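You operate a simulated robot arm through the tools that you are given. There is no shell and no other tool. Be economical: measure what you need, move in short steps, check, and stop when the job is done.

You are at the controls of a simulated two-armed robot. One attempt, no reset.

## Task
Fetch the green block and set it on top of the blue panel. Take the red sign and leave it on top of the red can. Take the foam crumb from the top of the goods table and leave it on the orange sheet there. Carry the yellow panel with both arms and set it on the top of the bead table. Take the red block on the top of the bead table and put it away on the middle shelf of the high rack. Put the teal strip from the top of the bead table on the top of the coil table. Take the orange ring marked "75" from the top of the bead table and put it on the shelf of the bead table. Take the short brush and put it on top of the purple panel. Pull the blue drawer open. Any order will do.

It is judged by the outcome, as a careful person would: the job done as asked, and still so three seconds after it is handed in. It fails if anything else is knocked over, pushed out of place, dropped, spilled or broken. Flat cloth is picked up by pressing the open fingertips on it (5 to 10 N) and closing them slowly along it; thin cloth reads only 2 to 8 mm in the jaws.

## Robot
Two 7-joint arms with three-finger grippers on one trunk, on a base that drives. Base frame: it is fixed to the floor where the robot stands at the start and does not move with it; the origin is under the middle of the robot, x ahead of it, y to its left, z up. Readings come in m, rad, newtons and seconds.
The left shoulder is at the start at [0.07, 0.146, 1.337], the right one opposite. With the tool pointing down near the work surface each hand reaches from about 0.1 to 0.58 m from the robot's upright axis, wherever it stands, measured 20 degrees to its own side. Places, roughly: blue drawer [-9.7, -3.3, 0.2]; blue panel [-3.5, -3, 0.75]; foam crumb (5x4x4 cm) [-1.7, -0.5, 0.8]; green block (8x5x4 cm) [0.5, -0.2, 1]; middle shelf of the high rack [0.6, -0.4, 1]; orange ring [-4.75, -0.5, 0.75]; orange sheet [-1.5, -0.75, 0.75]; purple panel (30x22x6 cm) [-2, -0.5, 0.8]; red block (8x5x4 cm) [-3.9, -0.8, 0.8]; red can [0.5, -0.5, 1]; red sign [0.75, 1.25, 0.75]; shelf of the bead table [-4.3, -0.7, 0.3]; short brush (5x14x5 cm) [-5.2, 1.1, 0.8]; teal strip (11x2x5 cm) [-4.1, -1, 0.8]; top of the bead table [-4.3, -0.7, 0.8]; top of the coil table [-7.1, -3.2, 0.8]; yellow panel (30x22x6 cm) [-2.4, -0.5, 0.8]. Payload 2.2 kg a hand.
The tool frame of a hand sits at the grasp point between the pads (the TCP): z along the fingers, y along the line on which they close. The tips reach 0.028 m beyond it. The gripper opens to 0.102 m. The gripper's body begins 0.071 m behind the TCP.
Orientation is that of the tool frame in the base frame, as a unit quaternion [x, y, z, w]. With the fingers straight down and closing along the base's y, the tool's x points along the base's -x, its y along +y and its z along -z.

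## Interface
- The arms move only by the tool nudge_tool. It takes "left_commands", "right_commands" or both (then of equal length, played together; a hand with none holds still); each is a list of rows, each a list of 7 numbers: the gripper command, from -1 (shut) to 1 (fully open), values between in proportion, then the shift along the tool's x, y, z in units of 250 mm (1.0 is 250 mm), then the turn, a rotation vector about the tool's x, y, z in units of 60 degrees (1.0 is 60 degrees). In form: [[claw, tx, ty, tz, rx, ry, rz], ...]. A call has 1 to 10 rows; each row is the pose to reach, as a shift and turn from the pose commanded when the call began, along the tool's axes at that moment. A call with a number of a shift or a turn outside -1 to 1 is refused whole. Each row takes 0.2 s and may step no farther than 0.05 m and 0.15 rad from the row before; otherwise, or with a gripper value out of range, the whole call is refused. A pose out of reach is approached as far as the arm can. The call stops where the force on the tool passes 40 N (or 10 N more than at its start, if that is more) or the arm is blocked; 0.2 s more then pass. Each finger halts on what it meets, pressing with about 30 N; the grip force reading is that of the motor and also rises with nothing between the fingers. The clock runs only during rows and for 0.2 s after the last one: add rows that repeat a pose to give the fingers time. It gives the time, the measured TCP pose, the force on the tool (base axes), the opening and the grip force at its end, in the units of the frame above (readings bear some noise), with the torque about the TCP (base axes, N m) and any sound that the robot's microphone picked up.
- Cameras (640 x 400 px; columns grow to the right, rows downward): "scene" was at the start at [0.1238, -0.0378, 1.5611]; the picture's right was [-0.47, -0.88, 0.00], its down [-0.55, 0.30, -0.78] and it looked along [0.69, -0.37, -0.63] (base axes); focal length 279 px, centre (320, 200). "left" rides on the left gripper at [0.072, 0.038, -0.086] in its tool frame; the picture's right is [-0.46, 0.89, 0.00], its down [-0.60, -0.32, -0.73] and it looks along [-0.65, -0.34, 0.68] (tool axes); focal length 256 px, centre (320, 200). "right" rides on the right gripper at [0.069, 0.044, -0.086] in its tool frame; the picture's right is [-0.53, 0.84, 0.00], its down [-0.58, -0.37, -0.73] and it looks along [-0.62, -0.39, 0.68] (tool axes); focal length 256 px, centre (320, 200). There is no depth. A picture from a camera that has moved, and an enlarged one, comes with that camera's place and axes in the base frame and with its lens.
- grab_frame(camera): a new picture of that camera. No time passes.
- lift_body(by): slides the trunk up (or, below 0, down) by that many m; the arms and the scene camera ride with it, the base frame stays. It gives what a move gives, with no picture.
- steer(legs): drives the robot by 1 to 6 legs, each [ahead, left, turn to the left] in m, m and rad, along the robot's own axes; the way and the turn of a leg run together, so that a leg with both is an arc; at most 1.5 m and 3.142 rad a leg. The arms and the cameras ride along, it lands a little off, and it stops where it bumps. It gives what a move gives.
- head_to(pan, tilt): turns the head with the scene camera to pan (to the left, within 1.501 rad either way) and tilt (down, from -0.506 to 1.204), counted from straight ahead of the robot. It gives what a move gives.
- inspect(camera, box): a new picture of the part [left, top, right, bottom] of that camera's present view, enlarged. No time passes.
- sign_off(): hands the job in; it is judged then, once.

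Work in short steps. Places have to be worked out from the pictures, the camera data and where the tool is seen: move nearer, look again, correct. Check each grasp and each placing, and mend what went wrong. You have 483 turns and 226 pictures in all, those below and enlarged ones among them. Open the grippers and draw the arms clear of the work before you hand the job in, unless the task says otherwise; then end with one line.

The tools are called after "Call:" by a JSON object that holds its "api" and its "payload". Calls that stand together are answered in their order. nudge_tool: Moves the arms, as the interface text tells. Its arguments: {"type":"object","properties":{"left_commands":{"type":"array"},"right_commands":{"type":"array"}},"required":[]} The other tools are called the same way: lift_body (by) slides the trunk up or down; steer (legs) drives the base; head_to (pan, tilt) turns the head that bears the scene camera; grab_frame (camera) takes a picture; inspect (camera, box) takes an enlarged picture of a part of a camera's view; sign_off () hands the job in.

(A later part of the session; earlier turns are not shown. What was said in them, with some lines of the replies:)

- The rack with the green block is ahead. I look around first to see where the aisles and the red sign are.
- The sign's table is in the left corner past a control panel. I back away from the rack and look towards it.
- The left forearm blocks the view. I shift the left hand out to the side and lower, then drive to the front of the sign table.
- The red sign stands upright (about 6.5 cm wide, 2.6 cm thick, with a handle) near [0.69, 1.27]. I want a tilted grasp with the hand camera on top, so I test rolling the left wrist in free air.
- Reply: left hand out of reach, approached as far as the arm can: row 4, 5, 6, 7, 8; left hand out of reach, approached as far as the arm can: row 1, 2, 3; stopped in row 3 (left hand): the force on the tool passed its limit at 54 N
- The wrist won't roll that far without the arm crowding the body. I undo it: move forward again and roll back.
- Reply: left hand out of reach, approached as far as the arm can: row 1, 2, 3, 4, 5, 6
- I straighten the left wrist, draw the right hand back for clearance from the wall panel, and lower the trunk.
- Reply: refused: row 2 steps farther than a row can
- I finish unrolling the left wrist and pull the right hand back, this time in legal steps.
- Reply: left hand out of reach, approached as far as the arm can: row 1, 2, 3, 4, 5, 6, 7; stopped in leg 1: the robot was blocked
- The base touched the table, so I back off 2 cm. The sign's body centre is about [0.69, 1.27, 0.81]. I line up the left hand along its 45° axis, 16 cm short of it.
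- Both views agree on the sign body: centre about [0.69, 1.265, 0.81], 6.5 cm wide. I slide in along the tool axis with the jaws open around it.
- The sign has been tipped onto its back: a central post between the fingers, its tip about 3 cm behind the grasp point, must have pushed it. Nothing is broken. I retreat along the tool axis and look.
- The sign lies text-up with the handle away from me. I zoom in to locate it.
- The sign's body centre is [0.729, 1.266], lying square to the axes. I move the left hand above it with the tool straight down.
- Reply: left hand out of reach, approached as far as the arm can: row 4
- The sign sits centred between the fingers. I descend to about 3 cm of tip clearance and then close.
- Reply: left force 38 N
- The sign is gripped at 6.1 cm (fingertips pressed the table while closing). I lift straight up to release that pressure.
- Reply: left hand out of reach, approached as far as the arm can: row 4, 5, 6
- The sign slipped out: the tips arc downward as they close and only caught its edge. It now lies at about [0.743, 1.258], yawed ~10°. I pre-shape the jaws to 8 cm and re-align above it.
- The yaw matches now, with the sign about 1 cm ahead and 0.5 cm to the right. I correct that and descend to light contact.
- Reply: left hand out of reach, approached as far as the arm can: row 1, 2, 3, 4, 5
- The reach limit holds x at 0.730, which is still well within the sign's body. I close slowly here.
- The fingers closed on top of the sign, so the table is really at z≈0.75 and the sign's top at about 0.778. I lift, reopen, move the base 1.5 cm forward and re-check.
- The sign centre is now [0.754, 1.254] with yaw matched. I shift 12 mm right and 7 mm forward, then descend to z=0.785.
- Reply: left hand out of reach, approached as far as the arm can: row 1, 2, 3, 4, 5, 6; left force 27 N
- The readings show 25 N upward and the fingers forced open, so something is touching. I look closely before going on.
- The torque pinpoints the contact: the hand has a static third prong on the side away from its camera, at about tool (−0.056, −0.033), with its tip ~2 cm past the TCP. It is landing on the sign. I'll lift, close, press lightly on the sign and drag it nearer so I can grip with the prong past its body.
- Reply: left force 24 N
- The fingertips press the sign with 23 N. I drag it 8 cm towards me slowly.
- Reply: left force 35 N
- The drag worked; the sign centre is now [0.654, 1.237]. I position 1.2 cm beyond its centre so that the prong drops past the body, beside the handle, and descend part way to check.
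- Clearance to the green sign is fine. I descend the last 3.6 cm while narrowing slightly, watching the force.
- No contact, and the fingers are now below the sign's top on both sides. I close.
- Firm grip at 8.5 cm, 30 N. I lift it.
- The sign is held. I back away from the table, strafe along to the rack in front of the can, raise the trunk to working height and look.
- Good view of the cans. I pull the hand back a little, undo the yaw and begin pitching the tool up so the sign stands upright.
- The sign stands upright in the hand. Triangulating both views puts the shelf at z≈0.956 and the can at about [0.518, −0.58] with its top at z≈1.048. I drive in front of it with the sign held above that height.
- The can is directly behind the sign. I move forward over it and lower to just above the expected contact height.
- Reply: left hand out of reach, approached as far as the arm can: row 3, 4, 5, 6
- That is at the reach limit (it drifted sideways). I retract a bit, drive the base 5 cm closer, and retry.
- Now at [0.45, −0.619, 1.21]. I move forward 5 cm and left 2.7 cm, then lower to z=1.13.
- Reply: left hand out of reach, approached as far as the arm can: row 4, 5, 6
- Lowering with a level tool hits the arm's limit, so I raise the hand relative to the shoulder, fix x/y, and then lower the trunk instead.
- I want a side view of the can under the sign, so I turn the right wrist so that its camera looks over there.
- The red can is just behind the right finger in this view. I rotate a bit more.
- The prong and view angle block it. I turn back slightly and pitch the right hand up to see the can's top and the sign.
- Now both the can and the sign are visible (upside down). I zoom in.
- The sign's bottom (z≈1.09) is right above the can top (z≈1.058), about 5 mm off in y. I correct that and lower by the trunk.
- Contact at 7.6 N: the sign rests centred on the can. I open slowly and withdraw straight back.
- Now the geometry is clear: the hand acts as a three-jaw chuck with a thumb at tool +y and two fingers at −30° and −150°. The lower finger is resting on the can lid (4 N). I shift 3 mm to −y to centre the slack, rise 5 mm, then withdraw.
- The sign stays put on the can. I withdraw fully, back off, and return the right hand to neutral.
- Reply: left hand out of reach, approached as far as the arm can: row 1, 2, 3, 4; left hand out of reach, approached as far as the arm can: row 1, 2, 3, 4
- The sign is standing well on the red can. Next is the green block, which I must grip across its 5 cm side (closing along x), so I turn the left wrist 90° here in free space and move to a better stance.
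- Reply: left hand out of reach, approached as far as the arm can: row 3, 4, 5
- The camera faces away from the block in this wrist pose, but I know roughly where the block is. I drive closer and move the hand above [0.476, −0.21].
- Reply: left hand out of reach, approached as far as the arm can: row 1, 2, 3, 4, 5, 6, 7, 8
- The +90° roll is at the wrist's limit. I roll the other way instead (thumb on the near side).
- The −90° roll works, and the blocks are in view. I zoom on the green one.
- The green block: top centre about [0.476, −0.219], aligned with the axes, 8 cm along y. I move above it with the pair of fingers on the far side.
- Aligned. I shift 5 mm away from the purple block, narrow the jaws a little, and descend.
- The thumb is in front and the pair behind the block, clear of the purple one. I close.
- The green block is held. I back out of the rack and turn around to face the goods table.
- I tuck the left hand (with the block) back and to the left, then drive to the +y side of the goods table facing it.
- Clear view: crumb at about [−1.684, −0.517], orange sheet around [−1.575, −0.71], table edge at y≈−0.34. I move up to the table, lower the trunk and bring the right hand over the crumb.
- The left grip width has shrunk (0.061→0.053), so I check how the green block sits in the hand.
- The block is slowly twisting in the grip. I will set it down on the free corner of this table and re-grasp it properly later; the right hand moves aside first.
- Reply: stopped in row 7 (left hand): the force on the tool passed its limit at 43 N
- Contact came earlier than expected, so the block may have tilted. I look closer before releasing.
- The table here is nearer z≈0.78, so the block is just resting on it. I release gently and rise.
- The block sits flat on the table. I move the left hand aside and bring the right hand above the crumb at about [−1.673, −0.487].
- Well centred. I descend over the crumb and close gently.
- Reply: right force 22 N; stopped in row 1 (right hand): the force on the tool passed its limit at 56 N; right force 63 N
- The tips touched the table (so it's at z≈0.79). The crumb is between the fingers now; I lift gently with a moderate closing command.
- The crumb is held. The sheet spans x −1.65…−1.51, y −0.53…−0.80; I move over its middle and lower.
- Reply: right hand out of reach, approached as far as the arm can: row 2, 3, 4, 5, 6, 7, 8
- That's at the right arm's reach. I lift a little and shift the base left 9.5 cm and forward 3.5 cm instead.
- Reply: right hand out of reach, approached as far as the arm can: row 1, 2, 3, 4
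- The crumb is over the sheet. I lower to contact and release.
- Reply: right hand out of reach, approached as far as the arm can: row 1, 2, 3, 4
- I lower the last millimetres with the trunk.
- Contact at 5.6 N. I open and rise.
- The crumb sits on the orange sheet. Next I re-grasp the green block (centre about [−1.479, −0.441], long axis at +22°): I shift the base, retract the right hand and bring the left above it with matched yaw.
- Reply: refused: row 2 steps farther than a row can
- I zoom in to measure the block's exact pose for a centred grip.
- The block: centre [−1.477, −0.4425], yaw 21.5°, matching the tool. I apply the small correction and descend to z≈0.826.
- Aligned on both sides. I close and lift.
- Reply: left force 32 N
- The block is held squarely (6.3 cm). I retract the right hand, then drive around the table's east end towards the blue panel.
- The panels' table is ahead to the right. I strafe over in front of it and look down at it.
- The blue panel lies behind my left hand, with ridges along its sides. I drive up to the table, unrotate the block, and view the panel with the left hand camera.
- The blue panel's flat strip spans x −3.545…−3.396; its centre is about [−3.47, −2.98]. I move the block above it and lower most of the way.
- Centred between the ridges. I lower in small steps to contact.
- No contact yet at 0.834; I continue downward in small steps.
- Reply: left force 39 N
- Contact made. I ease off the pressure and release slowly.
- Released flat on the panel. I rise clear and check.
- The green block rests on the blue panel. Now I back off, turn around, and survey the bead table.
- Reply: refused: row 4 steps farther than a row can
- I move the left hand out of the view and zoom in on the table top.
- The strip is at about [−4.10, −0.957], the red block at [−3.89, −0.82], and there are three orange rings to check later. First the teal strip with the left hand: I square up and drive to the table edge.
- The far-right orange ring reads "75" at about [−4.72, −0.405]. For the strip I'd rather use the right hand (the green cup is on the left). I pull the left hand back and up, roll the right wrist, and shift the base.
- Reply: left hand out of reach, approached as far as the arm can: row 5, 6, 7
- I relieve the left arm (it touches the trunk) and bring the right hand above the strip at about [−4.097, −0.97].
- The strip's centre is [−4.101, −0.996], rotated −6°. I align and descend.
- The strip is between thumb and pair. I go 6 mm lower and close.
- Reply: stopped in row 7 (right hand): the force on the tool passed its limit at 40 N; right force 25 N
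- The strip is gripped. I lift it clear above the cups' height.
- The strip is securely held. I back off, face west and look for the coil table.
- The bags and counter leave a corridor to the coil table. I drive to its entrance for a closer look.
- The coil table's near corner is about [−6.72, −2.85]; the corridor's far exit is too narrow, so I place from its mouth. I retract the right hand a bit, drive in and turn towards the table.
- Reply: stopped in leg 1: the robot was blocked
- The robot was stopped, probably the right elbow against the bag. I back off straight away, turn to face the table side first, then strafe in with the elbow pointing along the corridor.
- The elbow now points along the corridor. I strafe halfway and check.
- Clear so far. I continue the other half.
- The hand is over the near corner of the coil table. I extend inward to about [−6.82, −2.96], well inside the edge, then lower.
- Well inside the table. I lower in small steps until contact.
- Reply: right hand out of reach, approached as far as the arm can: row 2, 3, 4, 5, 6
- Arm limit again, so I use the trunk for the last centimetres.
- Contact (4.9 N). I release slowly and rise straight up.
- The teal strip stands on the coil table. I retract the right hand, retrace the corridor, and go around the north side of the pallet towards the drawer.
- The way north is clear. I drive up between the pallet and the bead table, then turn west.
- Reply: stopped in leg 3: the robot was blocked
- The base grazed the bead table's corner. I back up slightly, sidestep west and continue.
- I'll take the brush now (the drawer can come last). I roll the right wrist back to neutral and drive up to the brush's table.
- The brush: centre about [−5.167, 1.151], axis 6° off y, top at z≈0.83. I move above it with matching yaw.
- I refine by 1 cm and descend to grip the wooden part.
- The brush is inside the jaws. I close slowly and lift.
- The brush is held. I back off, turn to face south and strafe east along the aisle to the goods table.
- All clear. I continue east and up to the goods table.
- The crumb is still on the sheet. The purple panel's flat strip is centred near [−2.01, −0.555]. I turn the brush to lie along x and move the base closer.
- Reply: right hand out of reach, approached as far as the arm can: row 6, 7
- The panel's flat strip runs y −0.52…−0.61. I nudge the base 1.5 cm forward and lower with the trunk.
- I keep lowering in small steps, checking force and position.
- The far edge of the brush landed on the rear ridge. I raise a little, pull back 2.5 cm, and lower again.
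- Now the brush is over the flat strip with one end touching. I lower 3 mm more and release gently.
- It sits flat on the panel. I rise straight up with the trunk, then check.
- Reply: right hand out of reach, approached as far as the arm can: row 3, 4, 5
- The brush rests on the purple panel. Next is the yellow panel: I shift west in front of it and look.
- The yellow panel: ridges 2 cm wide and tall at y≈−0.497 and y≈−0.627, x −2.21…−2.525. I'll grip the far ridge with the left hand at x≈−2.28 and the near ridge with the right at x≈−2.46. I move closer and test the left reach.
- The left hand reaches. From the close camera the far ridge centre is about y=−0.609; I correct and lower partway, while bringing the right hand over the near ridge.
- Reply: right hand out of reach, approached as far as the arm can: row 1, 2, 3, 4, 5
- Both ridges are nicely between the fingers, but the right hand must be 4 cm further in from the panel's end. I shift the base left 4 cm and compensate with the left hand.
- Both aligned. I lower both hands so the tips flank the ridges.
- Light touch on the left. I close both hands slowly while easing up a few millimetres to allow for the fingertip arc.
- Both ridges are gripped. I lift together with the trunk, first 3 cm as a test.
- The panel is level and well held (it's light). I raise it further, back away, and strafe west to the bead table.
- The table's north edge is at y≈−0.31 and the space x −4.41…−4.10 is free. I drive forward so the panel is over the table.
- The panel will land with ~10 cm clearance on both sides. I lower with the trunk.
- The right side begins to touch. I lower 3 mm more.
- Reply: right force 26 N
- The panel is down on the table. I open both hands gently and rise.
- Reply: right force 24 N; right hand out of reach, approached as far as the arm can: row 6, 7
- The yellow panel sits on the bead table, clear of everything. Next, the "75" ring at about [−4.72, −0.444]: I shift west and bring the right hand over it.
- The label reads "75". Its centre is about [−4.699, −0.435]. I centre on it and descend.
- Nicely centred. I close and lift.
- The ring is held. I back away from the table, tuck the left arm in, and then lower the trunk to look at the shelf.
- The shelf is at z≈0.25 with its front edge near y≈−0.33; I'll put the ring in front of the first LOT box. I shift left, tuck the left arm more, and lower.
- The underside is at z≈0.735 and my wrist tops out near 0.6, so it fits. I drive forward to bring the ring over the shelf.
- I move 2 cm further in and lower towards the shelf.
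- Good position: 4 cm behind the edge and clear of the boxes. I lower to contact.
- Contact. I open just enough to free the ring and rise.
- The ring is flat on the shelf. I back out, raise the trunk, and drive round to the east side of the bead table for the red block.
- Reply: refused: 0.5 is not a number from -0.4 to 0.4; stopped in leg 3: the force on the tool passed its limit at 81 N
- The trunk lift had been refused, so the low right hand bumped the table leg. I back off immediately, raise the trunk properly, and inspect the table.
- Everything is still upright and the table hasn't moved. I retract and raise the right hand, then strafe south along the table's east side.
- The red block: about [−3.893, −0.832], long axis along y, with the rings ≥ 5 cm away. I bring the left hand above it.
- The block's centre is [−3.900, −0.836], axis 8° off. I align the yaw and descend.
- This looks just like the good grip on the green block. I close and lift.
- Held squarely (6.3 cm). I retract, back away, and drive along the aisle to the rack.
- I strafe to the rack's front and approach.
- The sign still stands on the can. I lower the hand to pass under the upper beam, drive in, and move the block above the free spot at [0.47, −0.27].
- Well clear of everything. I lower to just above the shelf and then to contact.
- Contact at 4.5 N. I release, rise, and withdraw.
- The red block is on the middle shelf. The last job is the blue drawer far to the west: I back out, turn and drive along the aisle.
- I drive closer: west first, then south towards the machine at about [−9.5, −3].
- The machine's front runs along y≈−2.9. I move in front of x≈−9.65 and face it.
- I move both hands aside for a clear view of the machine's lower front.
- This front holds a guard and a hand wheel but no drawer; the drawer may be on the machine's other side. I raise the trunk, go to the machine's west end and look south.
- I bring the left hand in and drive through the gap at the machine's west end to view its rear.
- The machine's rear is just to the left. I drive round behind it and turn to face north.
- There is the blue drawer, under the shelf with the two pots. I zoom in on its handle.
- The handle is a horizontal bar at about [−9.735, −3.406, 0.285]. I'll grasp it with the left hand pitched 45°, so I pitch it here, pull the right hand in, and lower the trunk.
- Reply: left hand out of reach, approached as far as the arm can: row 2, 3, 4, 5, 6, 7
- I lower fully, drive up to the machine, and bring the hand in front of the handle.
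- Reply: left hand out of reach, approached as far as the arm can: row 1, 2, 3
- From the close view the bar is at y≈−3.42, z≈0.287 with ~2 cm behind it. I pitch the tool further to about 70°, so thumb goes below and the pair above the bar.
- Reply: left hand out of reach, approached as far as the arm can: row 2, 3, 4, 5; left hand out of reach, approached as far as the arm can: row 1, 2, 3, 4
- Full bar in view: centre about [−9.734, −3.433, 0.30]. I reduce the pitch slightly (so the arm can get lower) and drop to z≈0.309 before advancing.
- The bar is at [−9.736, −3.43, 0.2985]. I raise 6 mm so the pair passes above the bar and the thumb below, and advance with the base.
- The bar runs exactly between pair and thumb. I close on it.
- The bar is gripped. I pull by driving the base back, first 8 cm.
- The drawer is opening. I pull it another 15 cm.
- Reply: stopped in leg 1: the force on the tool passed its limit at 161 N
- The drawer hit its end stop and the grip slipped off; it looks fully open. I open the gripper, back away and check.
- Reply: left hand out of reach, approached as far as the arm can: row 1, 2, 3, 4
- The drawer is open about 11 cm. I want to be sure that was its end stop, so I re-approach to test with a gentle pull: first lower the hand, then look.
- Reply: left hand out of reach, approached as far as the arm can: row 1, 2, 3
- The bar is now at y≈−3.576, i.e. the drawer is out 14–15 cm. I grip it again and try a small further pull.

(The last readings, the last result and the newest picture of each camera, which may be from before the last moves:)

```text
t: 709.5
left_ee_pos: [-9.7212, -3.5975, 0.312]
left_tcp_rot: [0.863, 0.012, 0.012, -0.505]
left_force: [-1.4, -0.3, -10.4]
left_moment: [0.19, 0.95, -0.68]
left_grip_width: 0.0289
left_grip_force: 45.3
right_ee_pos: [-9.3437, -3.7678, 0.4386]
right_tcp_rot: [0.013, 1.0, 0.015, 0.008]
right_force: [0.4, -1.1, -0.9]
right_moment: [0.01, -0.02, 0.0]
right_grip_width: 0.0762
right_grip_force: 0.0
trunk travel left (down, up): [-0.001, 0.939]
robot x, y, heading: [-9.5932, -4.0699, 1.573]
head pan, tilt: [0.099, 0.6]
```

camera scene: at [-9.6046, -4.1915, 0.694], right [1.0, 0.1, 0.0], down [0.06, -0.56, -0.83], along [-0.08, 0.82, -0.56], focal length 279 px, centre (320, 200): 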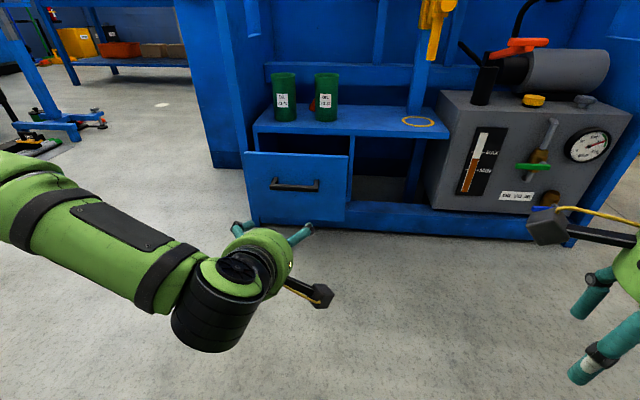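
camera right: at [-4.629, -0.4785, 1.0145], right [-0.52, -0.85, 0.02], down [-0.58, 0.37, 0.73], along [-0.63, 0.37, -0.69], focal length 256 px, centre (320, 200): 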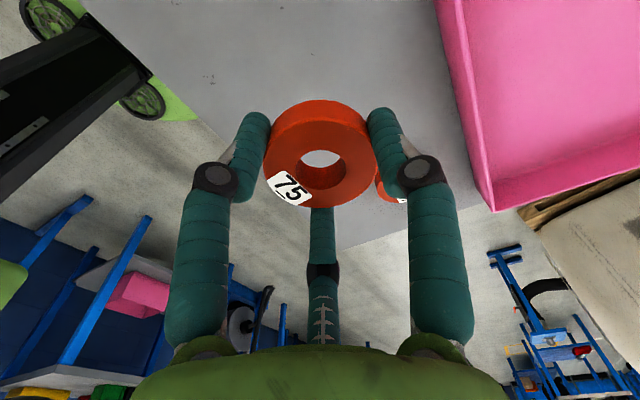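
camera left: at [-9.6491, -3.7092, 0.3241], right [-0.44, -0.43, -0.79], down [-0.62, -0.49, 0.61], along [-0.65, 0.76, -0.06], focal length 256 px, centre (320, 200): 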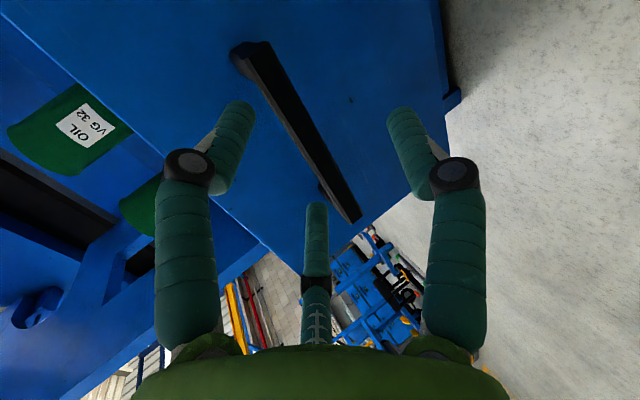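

It still moves freely. I continue in small increments until it resists.

Call:
{"api": "steer", "payload": {"legs": [[-0.02, 0, 0]]}}

Call:
{"api": "steer", "payload": {"legs": [[-0.015, 0, 0]]}}

```text
t: 710.3
left_ee_pos: [-9.7223, -3.6177, 0.3127]
left_tcp_rot: [0.863, 0.011, 0.011, -0.505]
left_force: [-0.2, -0.3, -4.8]
left_moment: [0.32, 1.07, -0.74]
left_grip_width: 0.0291
left_grip_force: 45.1
right_ee_pos: [-9.344, -3.7877, 0.4392]
right_tcp_rot: [0.013, 1.0, 0.014, 0.008]
right_force: [-0.2, -0.3, 0.5]
right_moment: [-0.02, -0.01, 0.03]
right_grip_width: 0.0764
right_grip_force: 0.1
trunk travel left (down, up): [-0.001, 0.939]
robot x, y, heading: [-9.5907, -4.0856, 1.568]
head pan, tilt: [0.099, 0.6]
```

```text
t: 711.0
left_ee_pos: [-9.722, -3.6314, 0.3123]
left_tcp_rot: [0.863, 0.011, 0.011, -0.506]
left_force: [1.0, 22.9, -7.2]
left_moment: [0.59, 1.13, -0.74]
left_grip_width: 0.0293
left_grip_force: 45.0
right_ee_pos: [-9.343, -3.8025, 0.4383]
right_tcp_rot: [0.013, 1.0, 0.015, 0.008]
right_force: [-0.3, 0.2, 0.5]
right_moment: [0.02, -0.02, -0.02]
right_grip_width: 0.0766
right_grip_force: 0.1
trunk travel left (down, up): [-0.001, 0.939]
robot x, y, heading: [-9.5917, -4.1002, 1.569]
head pan, tilt: [0.099, 0.6]
```

Now the real end stop: 23 N with the drawer ~19 cm open (it had rebounded before). I release gently and back straight out.

Call:
{"api": "nudge_tool", "payload": {"left_commands": [[-0.3, 0, 0, 0, 0, 0, 0], [0.0, 0, 0, 0, 0, 0, 0], [0.4, 0, 0, 0, 0, 0, 0], [0.4, 0, 0, 0, 0, 0, 0]]}}

Call:
{"api": "steer", "payload": {"legs": [[-0.1, 0, 0], [-0.3, 0, 0]]}}

Call:
{"api": "grab_frame", "payload": {"camera": "scene"}}

```text
t: 712.0
left_ee_pos: [-9.7207, -3.6313, 0.3127]
left_tcp_rot: [0.862, 0.01, 0.011, -0.507]
left_force: [0.2, 0.4, 0.2]
left_moment: [0.0, -0.02, 0.01]
left_grip_width: 0.0715
left_grip_force: 0.1
right_ee_pos: [-9.345, -3.8034, 0.4389]
right_tcp_rot: [0.013, 1.0, 0.015, 0.008]
right_force: [0.7, 0.1, -0.7]
right_moment: [-0.03, 0.02, 0.01]
right_grip_width: 0.0766
right_grip_force: 0.0
trunk travel left (down, up): [-0.001, 0.939]
robot x, y, heading: [-9.5923, -4.1042, 1.568]
head pan, tilt: [0.099, 0.6]
```

```text
t: 714.8
left_ee_pos: [-9.7206, -4.0324, 0.3135]
left_tcp_rot: [0.862, 0.01, 0.012, -0.506]
left_force: [0.8, -0.4, 0.5]
left_moment: [0.02, 0.0, 0.0]
left_grip_width: 0.0716
left_grip_force: 0.1
right_ee_pos: [-9.3422, -4.2062, 0.4381]
right_tcp_rot: [0.014, 1.0, 0.014, 0.009]
right_force: [0.4, -0.2, 0.2]
right_moment: [0.01, 0.03, -0.02]
right_grip_width: 0.0765
right_grip_force: 0.1
trunk travel left (down, up): [-0.001, 0.939]
robot x, y, heading: [-9.594, -4.5063, 1.571]
head pan, tilt: [0.099, 0.6]
```

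```text
27 pictures are left
camera scene: at [-9.6048, -4.3644, 0.694], right [1.0, 0.1, 0.0], down [0.05, -0.56, -0.83], along [-0.08, 0.82, -0.56], focal length 279 px, centre (320, 200)
```

scene: 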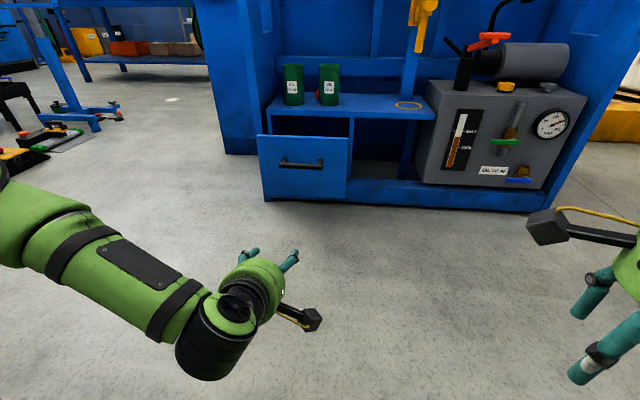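

The drawer is fully open and nothing else has been disturbed. I open both grippers fully and hand in.

Call:
{"api": "nudge_tool", "payload": {"left_commands": [[1, 0, 0, 0, 0, 0, 0], [1, 0, 0, 0, 0, 0, 0]], "right_commands": [[1, 0, 0, 0, 0, 0, 0], [1, 0, 0, 0, 0, 0, 0]]}}

Call:
{"api": "sign_off", "payload": {}}

```text
t: 715.4
left_ee_pos: [-9.7205, -4.0322, 0.3122]
left_tcp_rot: [0.863, 0.01, 0.012, -0.506]
left_force: [-0.5, 0.1, -0.4]
left_moment: [-0.01, 0.05, -0.02]
left_grip_width: 0.1023
left_grip_force: 0.1
right_ee_pos: [-9.3429, -4.2078, 0.4384]
right_tcp_rot: [0.015, 1.0, 0.014, 0.008]
right_force: [0.0, 0.2, 0.7]
right_moment: [0.01, -0.03, -0.04]
right_grip_width: 0.1022
right_grip_force: 0.1
trunk travel left (down, up): [-0.001, 0.939]
robot x, y, heading: [-9.5966, -4.5065, 1.568]
head pan, tilt: [0.099, 0.6]
```

```text
The job is handed in.
```

All nine items were done and the job is handed in; along the way I tipped the red sign over once before placing it, slid it about 9 cm along its table, and bumped the bead table twice, with nothing seen to fall or shift.
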